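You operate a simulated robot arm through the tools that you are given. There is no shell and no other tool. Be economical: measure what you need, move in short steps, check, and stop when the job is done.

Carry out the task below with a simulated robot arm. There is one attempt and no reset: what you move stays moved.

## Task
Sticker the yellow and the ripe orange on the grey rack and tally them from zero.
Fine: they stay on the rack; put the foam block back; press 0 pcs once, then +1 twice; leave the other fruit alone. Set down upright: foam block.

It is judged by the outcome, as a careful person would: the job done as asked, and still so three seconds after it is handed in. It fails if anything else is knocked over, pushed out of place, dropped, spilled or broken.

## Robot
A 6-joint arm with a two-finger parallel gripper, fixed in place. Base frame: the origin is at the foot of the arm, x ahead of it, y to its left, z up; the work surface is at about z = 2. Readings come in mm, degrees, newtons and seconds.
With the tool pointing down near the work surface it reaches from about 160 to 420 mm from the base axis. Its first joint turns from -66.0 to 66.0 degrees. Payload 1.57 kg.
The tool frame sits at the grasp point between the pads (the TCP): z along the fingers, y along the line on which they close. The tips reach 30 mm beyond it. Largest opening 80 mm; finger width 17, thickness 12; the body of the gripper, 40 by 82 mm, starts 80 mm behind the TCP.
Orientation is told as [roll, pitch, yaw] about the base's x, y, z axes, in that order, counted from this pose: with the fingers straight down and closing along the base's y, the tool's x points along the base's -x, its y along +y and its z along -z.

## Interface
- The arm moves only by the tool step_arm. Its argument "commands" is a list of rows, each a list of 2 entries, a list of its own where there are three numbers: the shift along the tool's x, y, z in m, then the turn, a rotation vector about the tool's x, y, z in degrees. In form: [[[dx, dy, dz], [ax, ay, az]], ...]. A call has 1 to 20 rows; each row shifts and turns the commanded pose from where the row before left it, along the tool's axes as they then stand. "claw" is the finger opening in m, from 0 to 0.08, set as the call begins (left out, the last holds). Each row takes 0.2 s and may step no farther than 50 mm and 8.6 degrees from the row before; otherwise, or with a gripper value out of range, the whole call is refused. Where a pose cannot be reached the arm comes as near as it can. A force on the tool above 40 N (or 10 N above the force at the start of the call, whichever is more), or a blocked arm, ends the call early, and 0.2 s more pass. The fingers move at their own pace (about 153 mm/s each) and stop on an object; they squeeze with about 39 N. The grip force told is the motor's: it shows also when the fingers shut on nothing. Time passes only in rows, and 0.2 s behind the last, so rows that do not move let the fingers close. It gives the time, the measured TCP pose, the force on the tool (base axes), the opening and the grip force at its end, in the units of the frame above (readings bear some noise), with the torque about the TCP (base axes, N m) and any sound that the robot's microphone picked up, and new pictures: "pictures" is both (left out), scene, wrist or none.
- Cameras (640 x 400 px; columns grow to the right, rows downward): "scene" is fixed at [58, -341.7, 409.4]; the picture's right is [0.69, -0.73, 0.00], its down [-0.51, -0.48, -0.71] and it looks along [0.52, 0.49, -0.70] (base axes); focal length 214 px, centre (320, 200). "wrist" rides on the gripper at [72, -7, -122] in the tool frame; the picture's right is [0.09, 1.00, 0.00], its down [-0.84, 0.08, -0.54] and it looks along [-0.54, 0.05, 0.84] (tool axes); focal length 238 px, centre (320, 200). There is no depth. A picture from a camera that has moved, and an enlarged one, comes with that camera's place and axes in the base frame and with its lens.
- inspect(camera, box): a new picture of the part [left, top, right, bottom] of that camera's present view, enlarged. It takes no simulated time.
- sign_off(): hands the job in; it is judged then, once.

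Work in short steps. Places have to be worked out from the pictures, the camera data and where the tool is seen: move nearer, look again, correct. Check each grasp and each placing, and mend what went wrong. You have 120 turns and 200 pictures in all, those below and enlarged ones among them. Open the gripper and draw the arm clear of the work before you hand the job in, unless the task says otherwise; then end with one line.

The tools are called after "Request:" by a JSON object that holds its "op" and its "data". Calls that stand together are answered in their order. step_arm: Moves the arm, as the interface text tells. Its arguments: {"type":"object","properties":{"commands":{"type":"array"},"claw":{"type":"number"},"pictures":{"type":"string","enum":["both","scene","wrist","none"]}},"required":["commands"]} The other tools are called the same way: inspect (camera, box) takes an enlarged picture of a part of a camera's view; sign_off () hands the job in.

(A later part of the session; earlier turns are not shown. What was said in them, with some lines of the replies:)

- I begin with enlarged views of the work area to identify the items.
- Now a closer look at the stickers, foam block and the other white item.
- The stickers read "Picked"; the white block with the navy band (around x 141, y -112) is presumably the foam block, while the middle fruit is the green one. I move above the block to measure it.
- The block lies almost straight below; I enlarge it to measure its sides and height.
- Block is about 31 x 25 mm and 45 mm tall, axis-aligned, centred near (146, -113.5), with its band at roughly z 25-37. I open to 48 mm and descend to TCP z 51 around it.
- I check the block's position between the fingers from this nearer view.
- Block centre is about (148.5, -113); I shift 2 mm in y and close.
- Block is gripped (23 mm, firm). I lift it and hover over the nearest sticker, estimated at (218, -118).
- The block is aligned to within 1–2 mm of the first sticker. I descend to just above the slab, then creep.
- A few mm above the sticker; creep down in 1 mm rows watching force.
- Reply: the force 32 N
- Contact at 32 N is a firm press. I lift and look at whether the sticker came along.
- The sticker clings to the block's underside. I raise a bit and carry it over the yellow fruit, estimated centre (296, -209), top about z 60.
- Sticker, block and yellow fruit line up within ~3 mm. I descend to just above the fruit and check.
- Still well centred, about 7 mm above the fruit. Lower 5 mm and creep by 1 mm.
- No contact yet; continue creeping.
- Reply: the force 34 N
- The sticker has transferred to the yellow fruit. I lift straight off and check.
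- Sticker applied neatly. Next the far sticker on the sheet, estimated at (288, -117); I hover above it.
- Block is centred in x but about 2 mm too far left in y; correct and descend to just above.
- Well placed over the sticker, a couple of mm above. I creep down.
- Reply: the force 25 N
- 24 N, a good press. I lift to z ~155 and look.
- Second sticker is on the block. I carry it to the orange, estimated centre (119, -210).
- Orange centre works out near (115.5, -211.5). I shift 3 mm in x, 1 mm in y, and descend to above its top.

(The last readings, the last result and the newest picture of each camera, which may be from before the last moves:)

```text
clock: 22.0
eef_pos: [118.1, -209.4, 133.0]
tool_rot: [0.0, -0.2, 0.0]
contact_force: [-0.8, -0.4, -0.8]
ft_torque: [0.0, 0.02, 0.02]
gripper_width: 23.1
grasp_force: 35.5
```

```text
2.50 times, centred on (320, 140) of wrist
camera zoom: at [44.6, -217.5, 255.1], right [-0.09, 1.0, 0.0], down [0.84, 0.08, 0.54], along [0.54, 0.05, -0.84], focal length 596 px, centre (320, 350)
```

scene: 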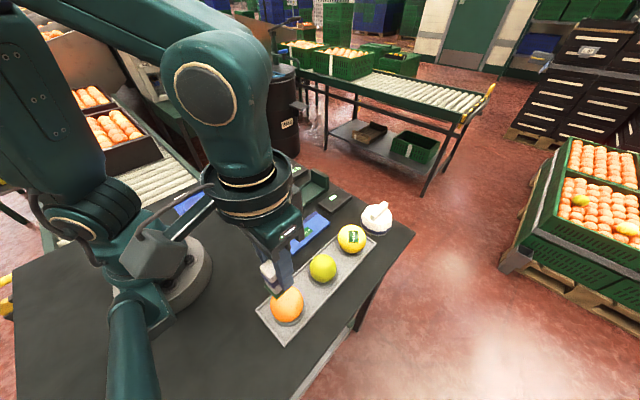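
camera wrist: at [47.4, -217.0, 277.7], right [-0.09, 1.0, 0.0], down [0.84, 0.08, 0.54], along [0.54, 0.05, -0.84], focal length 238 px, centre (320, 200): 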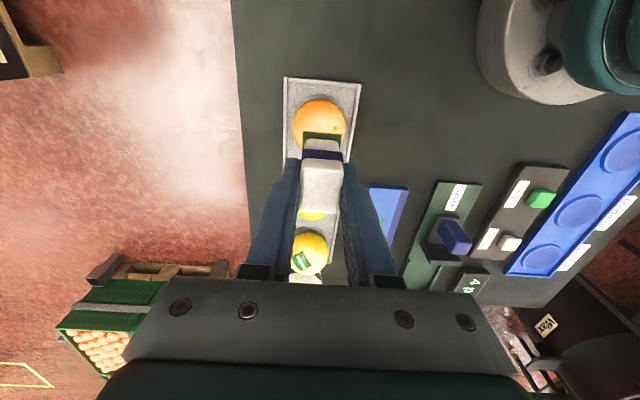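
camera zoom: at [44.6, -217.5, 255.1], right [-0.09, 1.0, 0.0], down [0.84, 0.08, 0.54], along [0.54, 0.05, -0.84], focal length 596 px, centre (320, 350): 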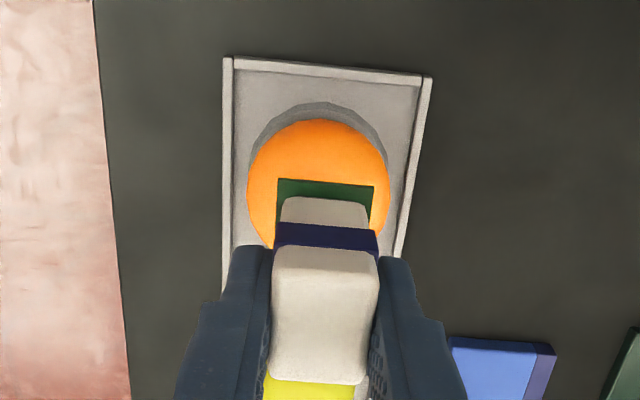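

Alignment is good. Lower further in steps toward the orange's top.

Request:
{"op": "step_arm", "data": {"commands": [[[0, 0, 0.007], [0, 0, 0]], [[0, 0, 0.007], [0, 0, 0]], [[0, 0, 0.0], [0, 0, 0]]], "pictures": "none"}}

Request:
{"op": "inspect", "data": {"camera": "scene", "box": [240, 240, 340, 340]}}

Request:
{"op": "inspect", "data": {"camera": "wrist", "box": [220, 60, 420, 220]}}

```text
clock: 22.8
eef_pos: [116.8, -208.9, 118.6]
tool_rot: [0.0, -0.2, -0.1]
contact_force: [0.3, 0.3, -0.4]
ft_torque: [0.0, -0.02, -0.04]
gripper_width: 23.2
grasp_force: 35.5
```

```text
4.00 times, centred on (290, 290) of scene
camera zoom: at [58.0, -341.7, 409.4], right [0.69, -0.73, 0.0], down [-0.51, -0.48, -0.71], along [0.52, 0.49, -0.7], focal length 858 px, centre (440, -160)
```

zoom: 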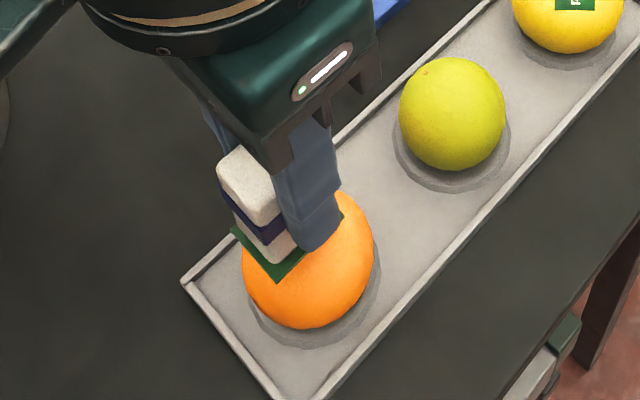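

```text
2.50 times, centred on (320, 140) of wrist
camera zoom: at [45.1, -217.8, 241.0], right [-0.09, 1.0, 0.0], down [0.84, 0.08, 0.54], along [0.54, 0.05, -0.84], focal length 596 px, centre (320, 350)
```

zoom: 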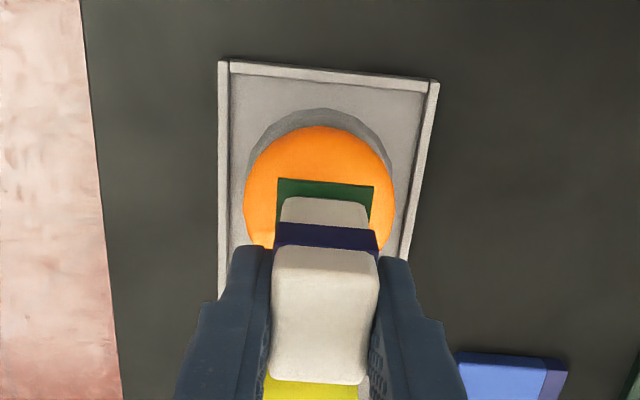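

About 10 mm of gap likely. Lower 6 mm then creep in 1 mm steps.

Request:
{"op": "step_arm", "data": {"commands": [[[0, 0, 0.004], [0, 0, 0]], [[0, 0, 0.002], [0, 0, 0]], [[0, 0, 0.0], [0, 0, 0]]], "pictures": "none"}}

Request:
{"op": "step_arm", "data": {"commands": [[[0, 0, 0.001], [0, 0, 0]], [[0, 0, 0.0], [0, 0, 0]]], "pictures": "none"}}

Request:
{"op": "step_arm", "data": {"commands": [[[0, 0, 0.001], [0, 0, 0]], [[0, 0, 0.0], [0, 0, 0]]], "pictures": "none"}}

```text
clock: 23.6
eef_pos: [117.0, -210.2, 112.6]
tool_rot: [0.1, -0.2, 0.0]
contact_force: [0.1, -0.6, -1.0]
ft_torque: [0.02, 0.01, 0.03]
gripper_width: 23.1
grasp_force: 35.4
```

```text
clock: 24.2
eef_pos: [117.0, -209.8, 111.3]
tool_rot: [0.0, -0.1, 0.1]
contact_force: [0.7, 0.0, 0.0]
ft_torque: [0.0, 0.01, 0.01]
gripper_width: 23.1
grasp_force: 35.8
```

```text
clock: 24.8
eef_pos: [116.9, -210.2, 111.4]
tool_rot: [0.0, -0.1, 0.0]
contact_force: [0.0, -0.6, -0.7]
ft_torque: [0.02, 0.02, -0.02]
gripper_width: 23.1
grasp_force: 35.5
```

Still no contact; continue in 1 mm steps.

Request:
{"op": "step_arm", "data": {"commands": [[[0, 0, 0.001], [0, 0, 0]], [[0, 0, 0.0], [0, 0, 0]]], "pictures": "none"}}

Request:
{"op": "step_arm", "data": {"commands": [[[0, 0, 0.001], [0, 0, 0]], [[0, 0, 0.0], [0, 0, 0]]], "pictures": "none"}}

Request:
{"op": "inspect", "data": {"camera": "scene", "box": [240, 240, 340, 340]}}

```text
clock: 25.4
eef_pos: [116.4, -209.8, 110.1]
tool_rot: [0.0, -0.1, 0.0]
contact_force: [-0.4, -0.2, -0.1]
ft_torque: [0.0, 0.01, -0.03]
gripper_width: 23.2
grasp_force: 35.9
```

```text
clock: 26.0
eef_pos: [117.3, -209.7, 108.5]
tool_rot: [0.0, -0.1, 0.0]
contact_force: [0.1, 0.7, -0.9]
ft_torque: [-0.01, -0.02, 0.02]
gripper_width: 23.3
grasp_force: 35.3
```

```text
4.00 times, centred on (290, 290) of scene
camera zoom: at [58.0, -341.7, 409.4], right [0.69, -0.73, 0.0], down [-0.51, -0.48, -0.71], along [0.52, 0.49, -0.7], focal length 858 px, centre (440, -160)
```

zoom: 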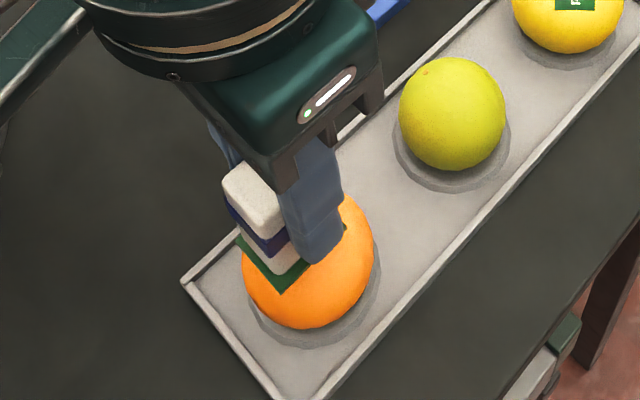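

Nearly touching; sticker centre is ~3 mm off the fruit's apex, acceptable. Continue creeping.

Request:
{"op": "step_arm", "data": {"commands": [[[0, 0, 0.001], [0, 0, 0]], [[0, 0, 0.0], [0, 0, 0]]], "pictures": "none"}}

Request:
{"op": "step_arm", "data": {"commands": [[[0, 0, 0.001], [0, 0, 0]], [[0, 0, 0.0], [0, 0, 0]]], "pictures": "none"}}

```text
clock: 26.6
eef_pos: [117.5, -211.1, 107.5]
tool_rot: [-0.1, 0.0, 0.0]
contact_force: [1.0, 0.1, -0.2]
ft_torque: [-0.02, 0.05, -0.01]
gripper_width: 23.0
grasp_force: 35.5
```

```text
clock: 27.2
eef_pos: [117.7, -209.6, 106.4]
tool_rot: [-0.1, -0.1, 0.0]
contact_force: [-0.2, 0.5, -0.6]
ft_torque: [0.0, 0.03, 0.0]
gripper_width: 23.2
grasp_force: 35.9
```

Request:
{"op": "step_arm", "data": {"commands": [[[0, 0, 0.001], [0, 0, 0]], [[0, 0, 0.0], [0, 0, 0]]], "pictures": "none"}}

Request:
{"op": "step_arm", "data": {"commands": [[[0, 0, 0.001], [0, 0, 0]], [[0, 0, 0.0], [0, 0, 0]]], "pictures": "none"}}

Request:
{"op": "inspect", "data": {"camera": "scene", "box": [240, 240, 340, 340]}}

```text
clock: 27.8
eef_pos: [117.8, -210.5, 106.1]
tool_rot: [-0.1, -0.1, 0.1]
contact_force: [-0.5, 4.9, 18.1]
ft_torque: [0.32, -0.07, 0.01]
gripper_width: 23.4
grasp_force: 35.9
```

```text
clock: 28.4
eef_pos: [117.8, -212.2, 105.5]
tool_rot: [-0.2, 0.0, 0.0]
contact_force: [-2.2, 2.0, 34.7]
ft_torque: [0.21, -0.07, 0.0]
gripper_width: 23.2
grasp_force: 36.0
```

```text
4.00 times, centred on (290, 290) of scene
camera zoom: at [58.0, -341.7, 409.5], right [0.69, -0.73, 0.0], down [-0.51, -0.48, -0.71], along [0.52, 0.49, -0.7], focal length 858 px, centre (440, -160)
```

zoom: 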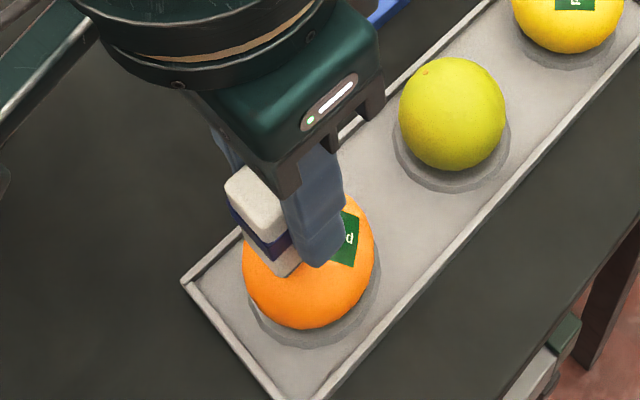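

Sticker transferred to the orange. Lift straight up and verify.

Request:
{"op": "step_arm", "data": {"commands": [[[0, 0, -0.002], [0, 0, 0]], [[0, 0, -0.01], [0, 0, 0]], [[0, 0, -0.03], [0, 0, 0]], [[0.0, 0.03, -0.01], [0, 0, 0]], [[0.0, 0.03, 0], [0, 0, 0]], [[0, 0, 0.0], [0, 0, 0]]], "pictures": "none"}}

Request:
{"op": "inspect", "data": {"camera": "scene", "box": [230, 180, 400, 340]}}

```text
clock: 29.8
eef_pos: [119.1, -150.3, 156.6]
tool_rot: [0.0, -0.1, -0.1]
contact_force: [0.4, 0.1, -0.6]
ft_torque: [-0.01, -0.02, -0.03]
gripper_width: 23.3
grasp_force: 35.9
```

```text
2.50 times, centred on (315, 260) of scene
camera zoom: at [58.0, -341.7, 409.4], right [0.69, -0.73, 0.0], down [-0.51, -0.48, -0.71], along [0.52, 0.49, -0.7], focal length 536 px, centre (332, 50)
```

zoom: 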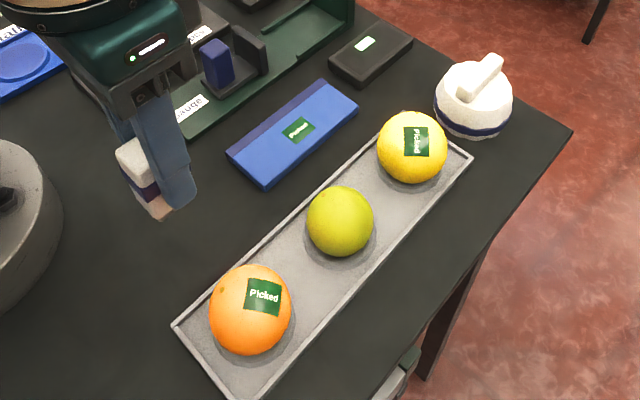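

Both fruits carry their stickers. I carry the block back over its original spot and lower it to just above the table.

Request:
{"op": "step_arm", "data": {"commands": [[[-0.03, 0.0386, 0], [0, 0, 0]], [[0, 0, 0.035], [0, 0, 0]], [[0, 0, 0.035], [0, 0, 0]], [[0, 0, 0.025], [0, 0, 0]], [[0, 0, 0.007], [0, 0, 0]], [[0, 0, 0.0], [0, 0, 0]]]}}

Request:
{"op": "step_arm", "data": {"commands": [[[0, 0, 0.002], [0, 0, 0]], [[0, 0, 0.001], [0, 0, 0]], [[0, 0, 0.0], [0, 0, 0]]], "pictures": "none"}}

```text
clock: 31.2
eef_pos: [149.2, -111.3, 54.6]
tool_rot: [-0.1, -0.1, 0.0]
contact_force: [0.4, 0.2, 0.0]
ft_torque: [-0.06, 0.01, -0.02]
gripper_width: 23.1
grasp_force: 35.6
camera wrist: at [75.1, -118.5, 176.9], right [-0.09, 1.0, 0.0], down [0.84, 0.08, 0.54], along [0.54, 0.05, -0.84], focal length 238 px, centre (320, 200)
```

scene: 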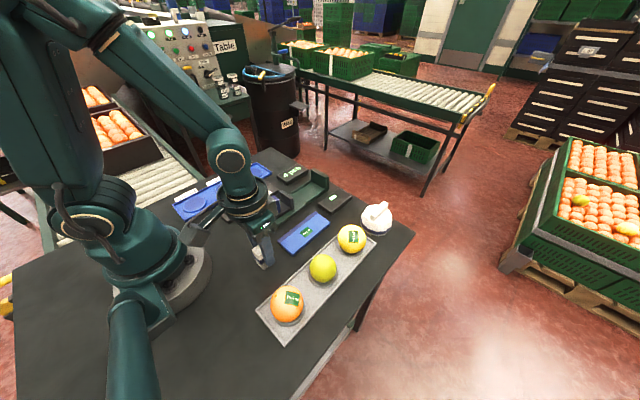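
wrist: 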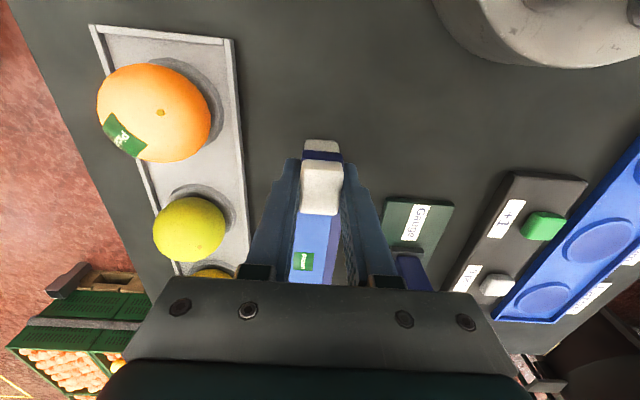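

```text
clock: 32.0
eef_pos: [147.8, -112.2, 52.1]
tool_rot: [0.0, -0.1, 0.0]
contact_force: [0.5, 0.1, -0.6]
ft_torque: [0.01, 0.03, -0.01]
gripper_width: 23.2
grasp_force: 35.7
```

At roughly grip height with no contact yet; creep until it touches.

Request:
{"op": "step_arm", "data": {"commands": [[[0, 0, 0.001], [0, 0, 0]], [[0, 0, 0.0], [0, 0, 0]]], "pictures": "none"}}

Request:
{"op": "step_arm", "data": {"commands": [[[0, 0, 0.0005], [0, 0, 0]], [[0, 0, 0.0], [0, 0, 0]]], "pictures": "none"}}

```text
clock: 32.6
eef_pos: [147.3, -113.3, 51.5]
tool_rot: [0.0, -0.1, 0.0]
contact_force: [1.1, -0.5, -1.0]
ft_torque: [-0.02, 0.04, -0.03]
gripper_width: 23.1
grasp_force: 35.8
```

```text
clock: 33.2
eef_pos: [148.4, -111.5, 51.3]
tool_rot: [0.0, -0.1, 0.0]
contact_force: [0.8, -0.2, 0.2]
ft_torque: [0.0, -0.03, -0.01]
gripper_width: 23.2
grasp_force: 35.4
```

Request:
{"op": "step_arm", "data": {"commands": [[[0, 0, 0.0005], [0, 0, 0]], [[0, 0, 0.0], [0, 0, 0]]], "pictures": "none"}}

Request:
{"op": "step_arm", "data": {"commands": [[[0, 0, 0.0005], [0, 0, 0]], [[0, 0, 0.0], [0, 0, 0]]], "pictures": "none"}}

Request:
{"op": "inspect", "data": {"camera": "scene", "box": [235, 220, 315, 280]}}

```text
clock: 33.8
eef_pos: [147.9, -111.4, 50.6]
tool_rot: [-0.1, -0.1, 0.1]
contact_force: [-3.6, 0.7, 30.8]
ft_torque: [0.1, 0.22, 0.02]
gripper_width: 23.3
grasp_force: 35.8
```

```text
clock: 34.4
eef_pos: [147.6, -111.4, 49.7]
tool_rot: [0.0, -0.2, 0.1]
contact_force: [3.8, 9.4, 33.8]
ft_torque: [0.39, -0.09, -0.02]
gripper_width: 23.3
grasp_force: 35.3
```

```text
6.67 times, centred on (275, 250) of scene
camera zoom: at [58.0, -341.7, 409.4], right [0.69, -0.73, 0.0], down [-0.51, -0.48, -0.71], along [0.52, 0.49, -0.7], focal length 1430 px, centre (620, -133)
```

zoom: 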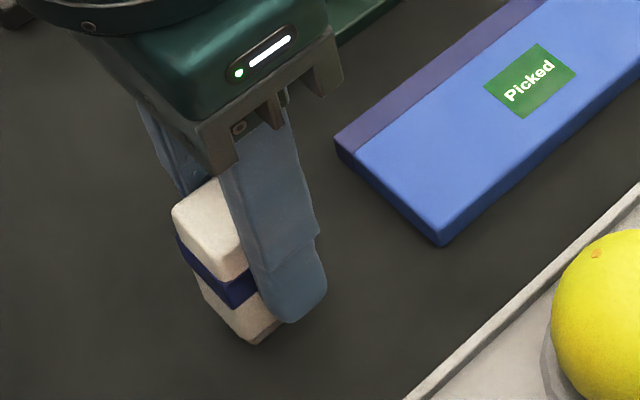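

The block is on the table. I ease up 1 mm, then open to 48 mm.

Request:
{"op": "step_arm", "data": {"commands": [[[0, 0, -0.001], [0, 0, 0]], [[0, 0, 0.0], [0, 0, 0]]], "pictures": "none"}}

Request:
{"op": "step_arm", "data": {"commands": [[[0, 0, 0], [0, 0, 0]], [[0, 0, 0.0], [0, 0, 0]]], "claw": 0.048, "pictures": "none"}}

Request:
{"op": "step_arm", "data": {"commands": [[[0, 0, -0.02], [0, 0, 0]], [[0, 0, -0.045], [0, 0, 0]], [[0, 0, -0.045], [0, 0, 0]], [[0, 0, 0], [0, 0, 0]]], "pictures": "wrist"}}

Request:
{"op": "inspect", "data": {"camera": "scene", "box": [225, 200, 385, 320]}}

```text
clock: 35.0
eef_pos: [146.3, -112.0, 49.1]
tool_rot: [-0.1, 0.1, 0.0]
contact_force: [-0.5, -0.6, -0.6]
ft_torque: [-0.03, -0.01, 0.02]
gripper_width: 23.2
grasp_force: 35.3
```

```text
clock: 35.6
eef_pos: [147.7, -111.6, 49.7]
tool_rot: [0.0, -0.1, 0.0]
contact_force: [-0.8, -0.1, 0.6]
ft_torque: [-0.02, 0.03, -0.01]
gripper_width: 47.6
grasp_force: 0.0
```

```text
clock: 36.6
eef_pos: [147.6, -111.8, 160.0]
tool_rot: [-0.1, -0.1, 0.0]
contact_force: [0.9, 0.3, 0.0]
ft_torque: [-0.02, -0.01, 0.02]
gripper_width: 47.8
grasp_force: 0.1
camera wrist: at [74.6, -119.3, 282.6], right [-0.09, 1.0, 0.0], down [0.84, 0.08, 0.54], along [0.54, 0.05, -0.84], focal length 238 px, centre (320, 200)
```

wrist: 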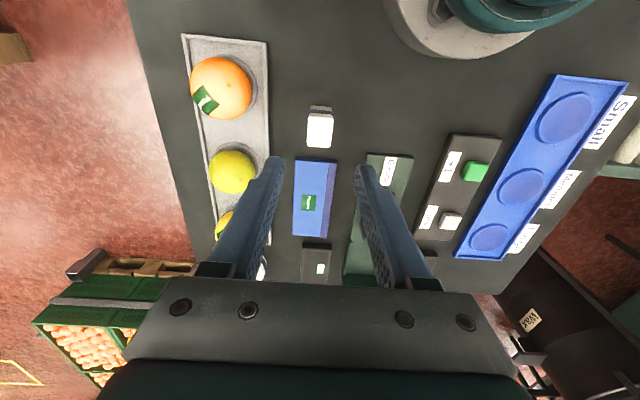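

```text
3.33 times, centred on (305, 260) of scene
camera zoom: at [58.0, -341.7, 409.4], right [0.69, -0.73, 0.0], down [-0.51, -0.48, -0.71], along [0.52, 0.49, -0.7], focal length 715 px, centre (370, 0)
```

zoom: 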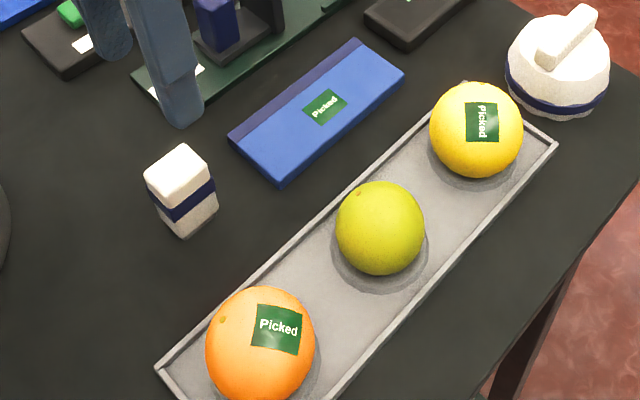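

Foam block upright back in place. Now the buttons: white "0 pcs" near (260, 79), green "+1" near (184, 79). I close the fingers and hover over the white one.

Request:
{"op": "step_arm", "data": {"commands": [[[-0.0225, 0.038, 0], [0, 0, 0]], [[-0.0225, 0.038, 0], [0, 0, 0]], [[-0.0225, 0.038, 0], [0, 0, 0]], [[-0.0225, 0.038, 0], [0, 0, 0]], [[-0.0225, 0.039, 0.03], [0, 0, 0]], [[0, 0, 0.03], [0, 0, 0]], [[0, 0, 0], [0, 0, 0]]], "claw": 0.0}}

Request:
{"op": "inspect", "data": {"camera": "scene", "box": [200, 140, 320, 230]}}

Request:
{"op": "inspect", "data": {"camera": "wrist", "box": [240, 80, 420, 240]}}

```text
refused: row 5 steps farther than a row can; nothing moved
```

```text
4.44 times, centred on (260, 185) of scene
camera zoom: at [58.0, -341.7, 409.4], right [0.69, -0.73, 0.0], down [-0.51, -0.48, -0.71], along [0.52, 0.49, -0.7], focal length 953 px, centre (587, 267)
```

zoom: 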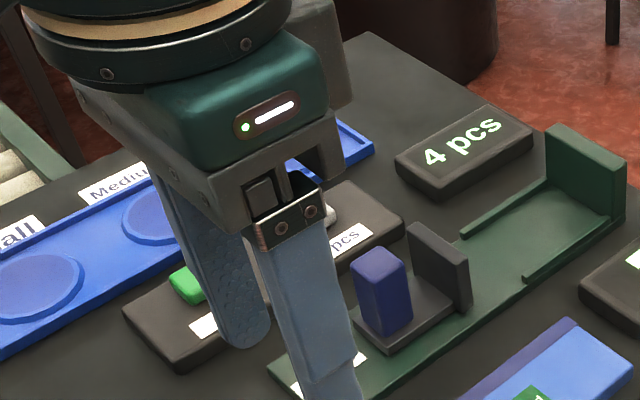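

```text
2.50 times, centred on (330, 160) of wrist
camera zoom: at [74.6, -119.3, 282.6], right [-0.09, 1.0, 0.0], down [0.84, 0.08, 0.54], along [0.54, 0.05, -0.84], focal length 596 px, centre (295, 300)
```

zoom: 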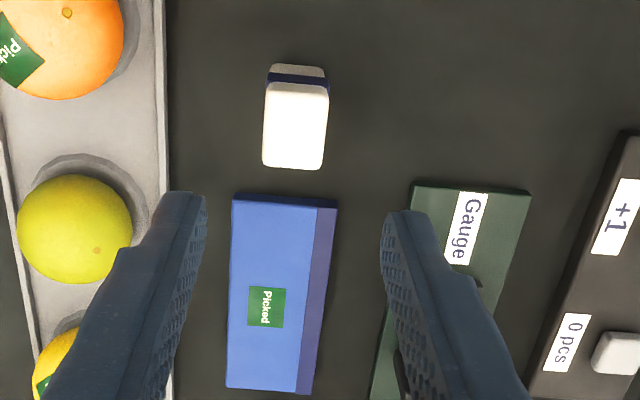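

One row was too long; I resend it with a smaller split.

Request:
{"op": "step_arm", "data": {"commands": [[[-0.0225, 0.038, 0], [0, 0, 0]], [[-0.0225, 0.038, 0], [0, 0, 0]], [[-0.0225, 0.038, 0], [0, 0, 0]], [[-0.0225, 0.038, 0], [0, 0, 0]], [[-0.0225, 0.039, 0], [0, 0, 0]], [[0, 0, 0.03], [0, 0, 0]], [[0, 0, 0.03], [0, 0, 0]], [[0, 0, 0], [0, 0, 0]]], "claw": 0.0}}

Request:
{"op": "inspect", "data": {"camera": "scene", "box": [200, 140, 320, 230]}}

Request:
{"op": "inspect", "data": {"camera": "wrist", "box": [240, 80, 420, 240]}}

```text
clock: 38.4
eef_pos: [261.1, 79.9, 100.5]
tool_rot: [0.0, -0.1, 0.0]
contact_force: [0.0, 0.4, -0.8]
ft_torque: [-0.02, -0.03, -0.01]
gripper_width: 0.0
grasp_force: 21.2
camera wrist: at [188.9, 72.0, 222.0], right [-0.09, 1.0, 0.0], down [0.84, 0.08, 0.54], along [0.54, 0.05, -0.84], focal length 238 px, centre (320, 200)
```

scene: 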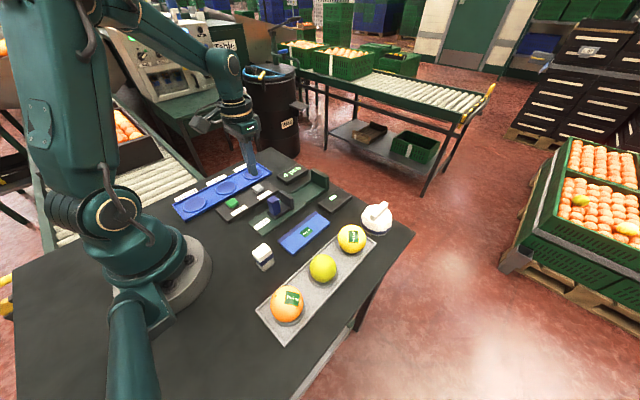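
wrist: 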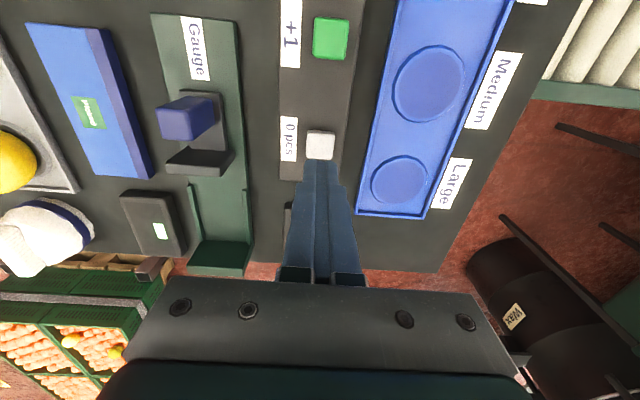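

```text
4.44 times, centred on (260, 185) of scene
camera zoom: at [58.0, -341.7, 409.4], right [0.69, -0.73, 0.0], down [-0.51, -0.48, -0.71], along [0.52, 0.49, -0.7], focal length 953 px, centre (587, 267)
```

zoom: 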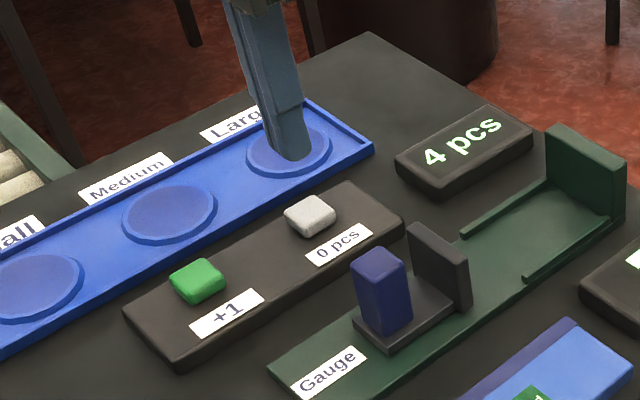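

```text
2.50 times, centred on (330, 160) of wrist
camera zoom: at [188.9, 72.0, 222.0], right [-0.09, 1.0, 0.0], down [0.84, 0.08, 0.54], along [0.54, 0.05, -0.84], focal length 596 px, centre (295, 300)
```

zoom: 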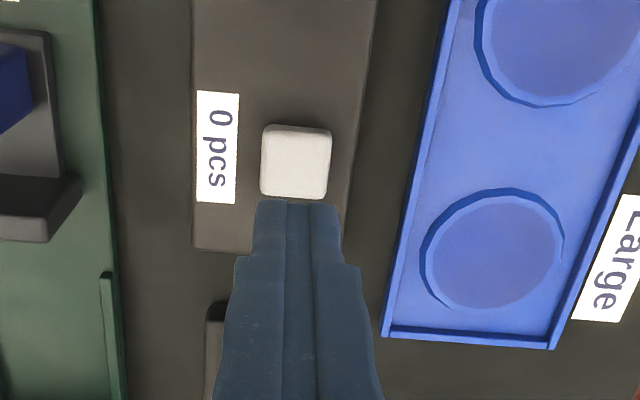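

White button centre (260, 79), directly beneath. Descend to ~8 mm above it, then creep.

Request:
{"op": "step_arm", "data": {"commands": [[[0.001, -0.0005, 0.02], [0, 0, 0]], [[0, 0, 0.018], [0, 0, 0]], [[0, 0, 0], [0, 0, 0]]], "pictures": "none"}}

Request:
{"op": "inspect", "data": {"camera": "scene", "box": [220, 150, 320, 220]}}

Request:
{"op": "inspect", "data": {"camera": "wrist", "box": [260, 100, 380, 200]}}

```text
clock: 39.2
eef_pos: [259.3, 78.8, 62.2]
tool_rot: [0.1, -0.2, 0.1]
contact_force: [0.5, 0.2, -0.5]
ft_torque: [0.0, 0.01, -0.02]
gripper_width: 0.2
grasp_force: 21.6
```

```text
5.71 times, centred on (270, 185) of scene
camera zoom: at [58.0, -341.7, 409.4], right [0.69, -0.73, 0.0], down [-0.51, -0.48, -0.71], along [0.52, 0.49, -0.7], focal length 1226 px, centre (606, 286)
```

zoom: 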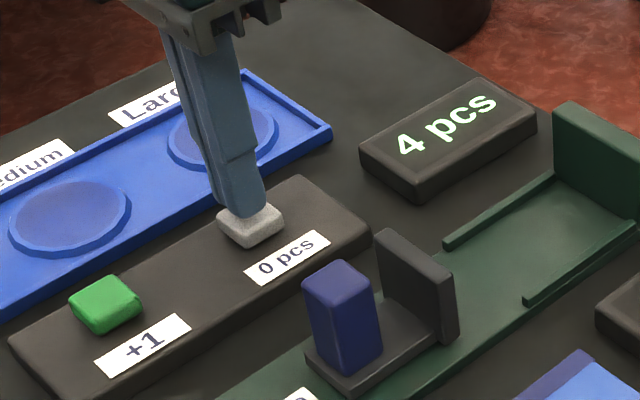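

```text
4.00 times, centred on (320, 150) of wrist
camera zoom: at [187.1, 71.0, 184.3], right [-0.09, 1.0, 0.0], down [0.84, 0.08, 0.54], along [0.54, 0.05, -0.84], focal length 953 px, centre (320, 400)
```

zoom: 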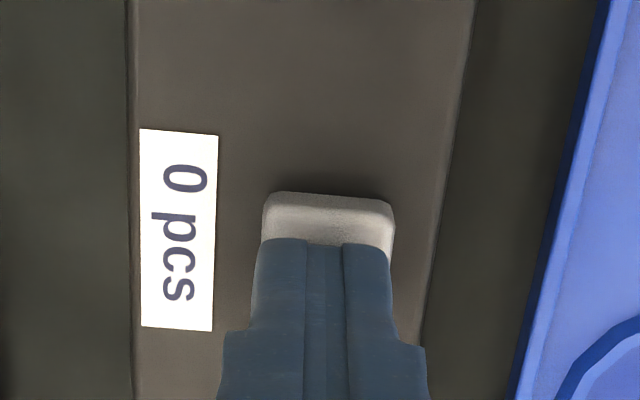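

Fingers are right above the button. Creep down with force checks.

Request:
{"op": "step_arm", "data": {"commands": [[[0, 0, 0.003], [0, 0, 0]], [[0, 0, 0], [0, 0, 0]]], "pictures": "none"}}

Request:
{"op": "step_arm", "data": {"commands": [[[0, 0, 0.002], [0, 0, 0]], [[0, 0, 0], [0, 0, 0]]], "pictures": "none"}}

Request:
{"op": "step_arm", "data": {"commands": [[[0, 0, 0.001], [0, 0, 0]], [[0, 0, 0], [0, 0, 0]]], "pictures": "none"}}

Request:
{"op": "step_arm", "data": {"commands": [[[0, 0, 0.001], [0, 0, 0]], [[0, 0, 0], [0, 0, 0]]], "pictures": "none"}}

Request:
{"op": "inspect", "data": {"camera": "scene", "box": [220, 150, 320, 220]}}

```text
clock: 39.8
eef_pos: [258.9, 78.5, 59.1]
tool_rot: [0.0, -0.1, 0.1]
contact_force: [-0.3, 0.3, -0.1]
ft_torque: [-0.04, 0.01, -0.02]
gripper_width: 0.0
grasp_force: 21.2
```

```text
clock: 40.4
eef_pos: [259.0, 78.5, 57.4]
tool_rot: [0.1, 0.0, 0.0]
contact_force: [-0.2, -0.3, -0.1]
ft_torque: [-0.02, 0.0, -0.02]
gripper_width: 0.0
grasp_force: 21.3
```

```text
clock: 41.0
eef_pos: [258.2, 77.9, 56.2]
tool_rot: [0.0, -0.1, 0.0]
contact_force: [-0.3, -0.1, 0.2]
ft_torque: [0.01, 0.02, 0.01]
gripper_width: 0.1
grasp_force: 21.3
```

```text
clock: 41.6
eef_pos: [259.4, 78.2, 55.1]
tool_rot: [-0.1, 0.0, -0.1]
contact_force: [0.7, 0.5, 1.0]
ft_torque: [0.03, 0.03, 0.0]
gripper_width: 0.0
grasp_force: 21.1
```

```text
5.71 times, centred on (270, 185) of scene
camera zoom: at [58.0, -341.7, 409.4], right [0.69, -0.73, 0.0], down [-0.51, -0.48, -0.71], along [0.52, 0.49, -0.7], focal length 1226 px, centre (606, 286)
```

zoom: 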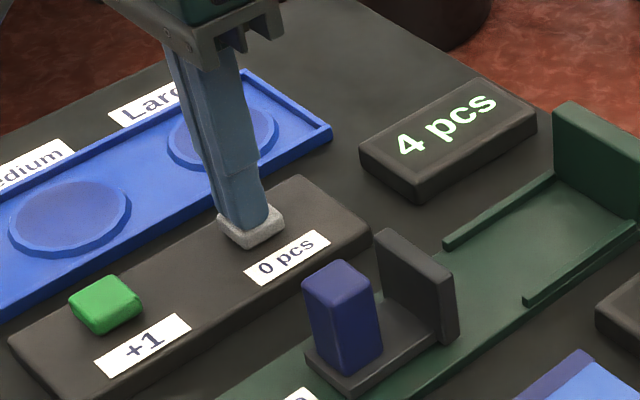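

Just touching. Continue 1 mm at a time, watching force, sound and display.

Request:
{"op": "step_arm", "data": {"commands": [[[0, 0, 0.001], [0, 0, 0]], [[0, 0, 0], [0, 0, 0]]], "pictures": "none"}}

Request:
{"op": "step_arm", "data": {"commands": [[[0, 0, 0.001], [0, 0, 0]], [[0, 0, 0], [0, 0, 0]]], "pictures": "none"}}

Request:
{"op": "inspect", "data": {"camera": "scene", "box": [220, 150, 320, 220]}}

```text
clock: 42.2
eef_pos: [259.8, 79.0, 53.8]
tool_rot: [0.0, -0.2, -0.1]
contact_force: [1.0, 0.3, 1.3]
ft_torque: [0.05, 0.0, 0.01]
gripper_width: 0.0
grasp_force: 21.4
```

```text
clock: 42.8
eef_pos: [258.2, 79.3, 52.3]
tool_rot: [0.0, -0.1, -0.1]
contact_force: [0.1, -1.1, 1.8]
ft_torque: [-0.02, 0.0, -0.02]
gripper_width: 0.1
grasp_force: 21.0
```

```text
5.71 times, centred on (270, 185) of scene
camera zoom: at [58.0, -341.7, 409.4], right [0.69, -0.73, 0.0], down [-0.51, -0.48, -0.71], along [0.52, 0.49, -0.7], focal length 1226 px, centre (606, 286)
```

zoom: 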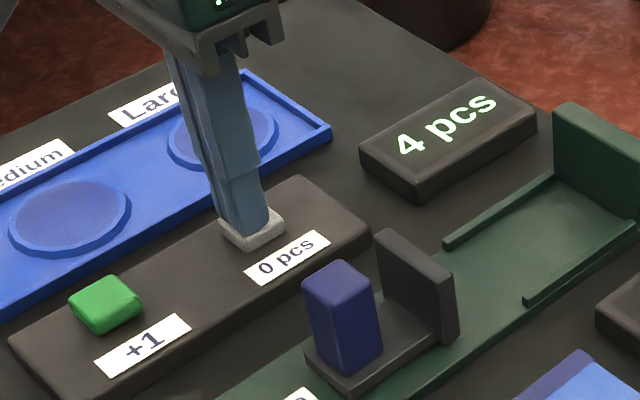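

The button is depressing with spring force ~1.5 N, display still "4 pcs". Press on.

Request:
{"op": "step_arm", "data": {"commands": [[[0, 0, 0.001], [0, 0, 0]], [[0, 0, 0], [0, 0, 0]]], "pictures": "none"}}

Request:
{"op": "inspect", "data": {"camera": "scene", "box": [220, 150, 320, 220]}}

```text
clock: 43.4
eef_pos: [259.8, 78.5, 52.2]
tool_rot: [-0.1, -0.1, 0.1]
contact_force: [-1.0, 0.0, 2.8]
ft_torque: [0.01, 0.03, 0.0]
gripper_width: 0.1
grasp_force: 21.3
heard: click
```

```text
5.71 times, centred on (270, 185) of scene
camera zoom: at [58.0, -341.7, 409.4], right [0.69, -0.73, 0.0], down [-0.51, -0.48, -0.71], along [0.52, 0.49, -0.7], focal length 1226 px, centre (606, 286)
```

zoom: 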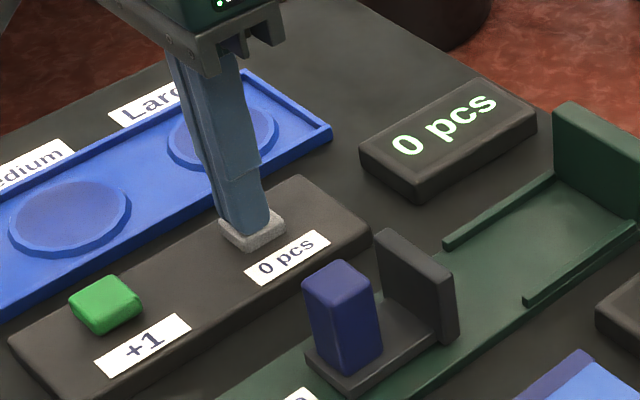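

Click heard, display reads 0 pcs. Lift and move over the green "+1" button at about (184, 79).

Request:
{"op": "step_arm", "data": {"commands": [[[0, 0, -0.01], [0, 0, 0]], [[0, 0, -0.02], [0, 0, 0]], [[0.038, 0, 0], [0, 0, 0]], [[0.037, 0, 0], [0, 0, 0]], [[0, 0, 0], [0, 0, 0]]], "pictures": "none"}}

Request:
{"op": "inspect", "data": {"camera": "scene", "box": [200, 150, 320, 230]}}

Request:
{"op": "inspect", "data": {"camera": "wrist", "box": [240, 80, 420, 240]}}

```text
clock: 44.6
eef_pos: [185.9, 78.0, 82.1]
tool_rot: [0.0, -0.2, 0.0]
contact_force: [1.0, 0.1, 0.0]
ft_torque: [0.02, 0.0, -0.01]
gripper_width: 0.1
grasp_force: 21.2
```

```text
5.00 times, centred on (260, 190) of scene
camera zoom: at [58.0, -341.7, 409.4], right [0.69, -0.73, 0.0], down [-0.51, -0.48, -0.71], along [0.52, 0.49, -0.7], focal length 1072 px, centre (620, 250)
```

zoom: 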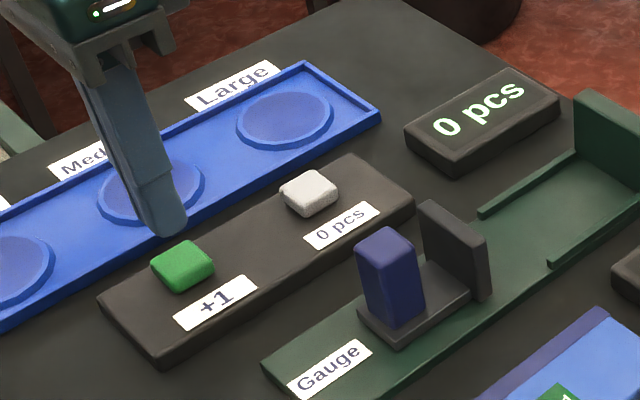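

```text
2.50 times, centred on (330, 160) of wrist
camera zoom: at [112.0, 70.3, 203.5], right [-0.09, 1.0, 0.0], down [0.84, 0.08, 0.54], along [0.54, 0.05, -0.84], focal length 596 px, centre (295, 300)
```

zoom: 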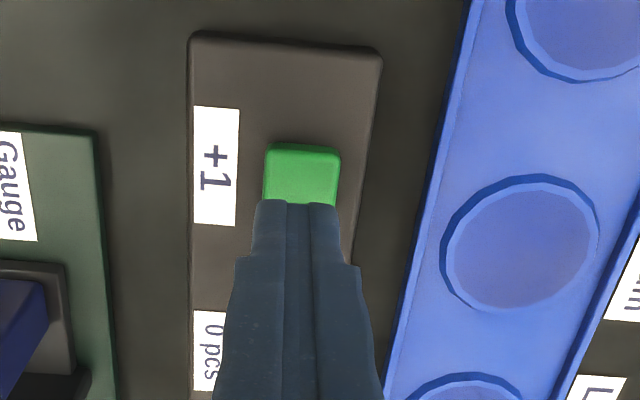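

Green button centre ≈ (183, 78). Descend to just above and creep to a single click.

Request:
{"op": "step_arm", "data": {"commands": [[[0.0015, 0, 0.012], [0, 0, 0]], [[0, 0, 0.012], [0, 0, 0]], [[0, 0, 0], [0, 0, 0]]], "pictures": "none"}}

Request:
{"op": "step_arm", "data": {"commands": [[[0, 0, 0.002], [0, 0, 0]], [[0, 0, 0.001], [0, 0, 0]], [[0, 0, 0], [0, 0, 0]]], "pictures": "none"}}

Request:
{"op": "step_arm", "data": {"commands": [[[0, 0, 0.001], [0, 0, 0]], [[0, 0, 0], [0, 0, 0]]], "pictures": "none"}}

Request:
{"op": "step_arm", "data": {"commands": [[[0, 0, 0.001], [0, 0, 0]], [[0, 0, 0], [0, 0, 0]]], "pictures": "none"}}

Request:
{"op": "inspect", "data": {"camera": "scene", "box": [200, 150, 320, 230]}}

```text
clock: 45.4
eef_pos: [182.6, 78.8, 57.2]
tool_rot: [0.1, -0.1, 0.1]
contact_force: [0.2, -0.1, 0.4]
ft_torque: [0.01, -0.01, -0.01]
gripper_width: 0.1
grasp_force: 21.2
```

```text
clock: 46.2
eef_pos: [182.9, 78.8, 54.7]
tool_rot: [0.0, -0.1, 0.0]
contact_force: [0.2, 1.3, 0.3]
ft_torque: [0.01, 0.01, -0.03]
gripper_width: 0.1
grasp_force: 21.2
```

```text
clock: 46.8
eef_pos: [182.6, 78.4, 54.1]
tool_rot: [0.0, -0.1, 0.0]
contact_force: [-0.3, 1.2, 0.9]
ft_torque: [0.04, 0.01, -0.01]
gripper_width: 0.0
grasp_force: 20.8
```

```text
clock: 47.4
eef_pos: [182.1, 78.6, 53.6]
tool_rot: [0.0, -0.2, 0.0]
contact_force: [1.2, 0.6, 1.7]
ft_torque: [0.0, 0.0, -0.03]
gripper_width: 0.0
grasp_force: 21.0
```

```text
5.00 times, centred on (260, 190) of scene
camera zoom: at [58.0, -341.7, 409.4], right [0.69, -0.73, 0.0], down [-0.51, -0.48, -0.71], along [0.52, 0.49, -0.7], focal length 1072 px, centre (620, 250)
```

zoom: 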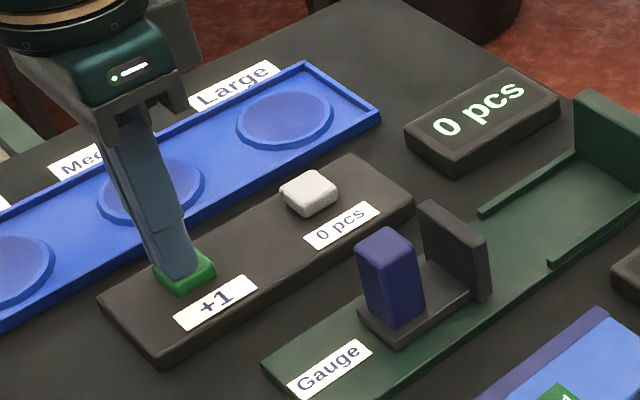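

In contact and partially depressed, no click yet. One millimetre more.

Request:
{"op": "step_arm", "data": {"commands": [[[0, 0, 0.001], [0, 0, 0]], [[0, 0, 0], [0, 0, 0]]], "pictures": "none"}}

```text
clock: 48.0
eef_pos: [182.3, 79.5, 52.6]
tool_rot: [-0.1, -0.1, 0.0]
contact_force: [-1.0, -0.2, 2.0]
ft_torque: [-0.04, 0.07, 0.01]
gripper_width: 0.0
grasp_force: 21.4
heard: click
```

Clicked once. I lift 15 mm clear to let it spring back and check the display.

Request:
{"op": "step_arm", "data": {"commands": [[[0, 0, -0.008], [0, 0, 0]], [[0, 0, -0.007], [0, 0, 0]], [[0, 0, 0], [0, 0, 0]]], "pictures": "none"}}

Request:
{"op": "inspect", "data": {"camera": "scene", "box": [200, 150, 320, 230]}}

```text
clock: 48.8
eef_pos: [181.5, 79.6, 66.9]
tool_rot: [0.0, -0.2, 0.0]
contact_force: [0.8, 0.0, 0.1]
ft_torque: [0.01, -0.01, -0.01]
gripper_width: 0.0
grasp_force: 21.5
```

```text
5.00 times, centred on (260, 190) of scene
camera zoom: at [58.0, -341.7, 409.4], right [0.69, -0.73, 0.0], down [-0.51, -0.48, -0.71], along [0.52, 0.49, -0.7], focal length 1072 px, centre (620, 250)
```

zoom: 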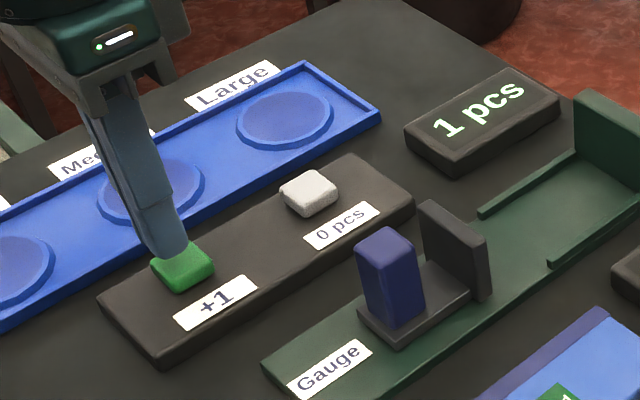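

Display reads 1 pcs. Second press: back down 14 mm, then creep to the click.

Request:
{"op": "step_arm", "data": {"commands": [[[0, 0, 0.008], [0, 0, 0]], [[0, 0, 0.005], [0, 0, 0]], [[0, 0, 0], [0, 0, 0]]], "pictures": "none"}}

Request:
{"op": "step_arm", "data": {"commands": [[[0, 0, 0.001], [0, 0, 0]], [[0, 0, 0], [0, 0, 0]]], "pictures": "none"}}

```text
clock: 49.6
eef_pos: [183.4, 80.3, 53.8]
tool_rot: [0.0, -0.1, 0.0]
contact_force: [-0.2, 0.6, 1.4]
ft_torque: [0.01, 0.0, 0.0]
gripper_width: 0.0
grasp_force: 21.3
```

```text
clock: 50.2
eef_pos: [182.0, 78.6, 53.7]
tool_rot: [-0.1, -0.1, 0.0]
contact_force: [0.7, 0.9, 1.8]
ft_torque: [0.02, -0.01, -0.01]
gripper_width: 0.0
grasp_force: 22.0
```

Depressed but no click yet; one more millimetre.

Request:
{"op": "step_arm", "data": {"commands": [[[0, 0, 0.001], [0, 0, 0]], [[0, 0, 0], [0, 0, 0]]], "pictures": "none"}}

```text
clock: 50.8
eef_pos: [181.1, 79.7, 52.2]
tool_rot: [0.1, -0.2, 0.0]
contact_force: [1.2, -1.4, 2.8]
ft_torque: [-0.04, 0.0, 0.01]
gripper_width: 0.1
grasp_force: 21.0
heard: click
```

Second click. I rise straight up well clear, then open the gripper and check everything.

Request:
{"op": "step_arm", "data": {"commands": [[[0, 0, -0.02], [0, 0, 0]], [[0, 0, -0.04], [0, 0, 0]], [[0, 0, -0.04], [0, 0, 0]], [[0, 0, -0.04], [0, 0, 0]], [[0, 0, -0.04], [0, 0, 0]], [[0, 0, 0], [0, 0, 0]]], "pictures": "none"}}

Request:
{"op": "step_arm", "data": {"commands": [[[0, 0, 0], [0, 0, 0]], [[0, 0, 0], [0, 0, 0]]], "claw": 0.08, "pictures": "wrist"}}

Request:
{"op": "inspect", "data": {"camera": "scene", "box": [160, 150, 420, 350]}}

```text
clock: 52.2
eef_pos: [182.2, 77.9, 232.3]
tool_rot: [0.0, -0.1, 0.0]
contact_force: [-0.4, -0.6, 0.2]
ft_torque: [-0.04, 0.01, 0.01]
gripper_width: 0.0
grasp_force: 21.2
```

```text
clock: 52.8
eef_pos: [183.1, 78.4, 231.0]
tool_rot: [0.0, -0.1, 0.0]
contact_force: [-0.2, -0.4, -0.6]
ft_torque: [0.01, -0.02, 0.03]
gripper_width: 79.9
grasp_force: 0.0
camera wrist: at [110.8, 70.9, 353.9], right [-0.09, 1.0, 0.0], down [0.84, 0.08, 0.54], along [0.54, 0.05, -0.84], focal length 238 px, centre (320, 200)
```

wrist: 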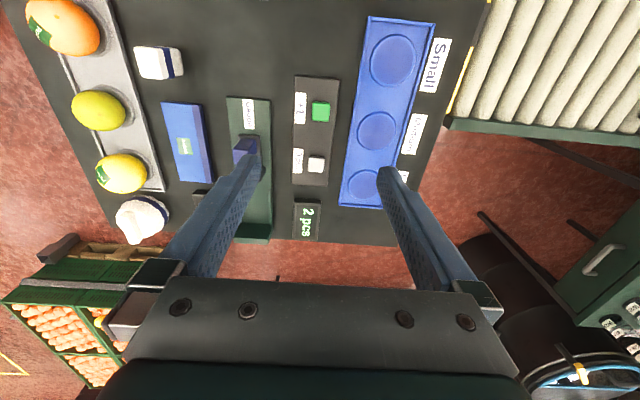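

```text
2.00 times, centred on (290, 250) of scene
camera zoom: at [58.0, -341.7, 409.4], right [0.69, -0.73, 0.0], down [-0.51, -0.48, -0.71], along [0.52, 0.49, -0.7], focal length 429 px, centre (380, 100)
```

zoom: 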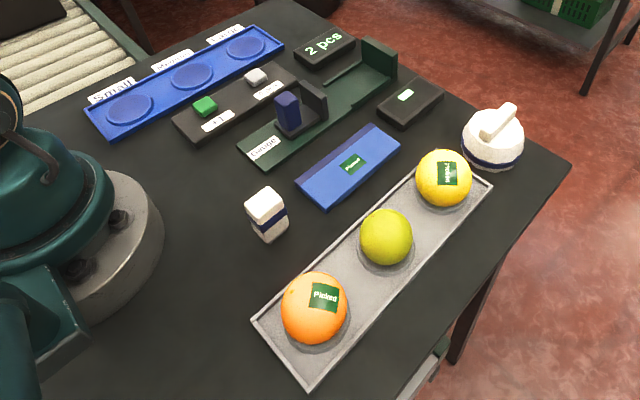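

Display reads 2 pcs, both fruits are stickered on the rack, the foam block stands at its place, and the arm is clear. I hand in.

Request:
{"op": "sign_off", "data": {}}

```text
The job is handed in.
```

The yellow fruit and the ripe orange each have a "Picked" sticker and are still on the grey rack, the counter went from 0 to 2 pcs, the foam block is back upright in its place, and the other fruit was not touched.
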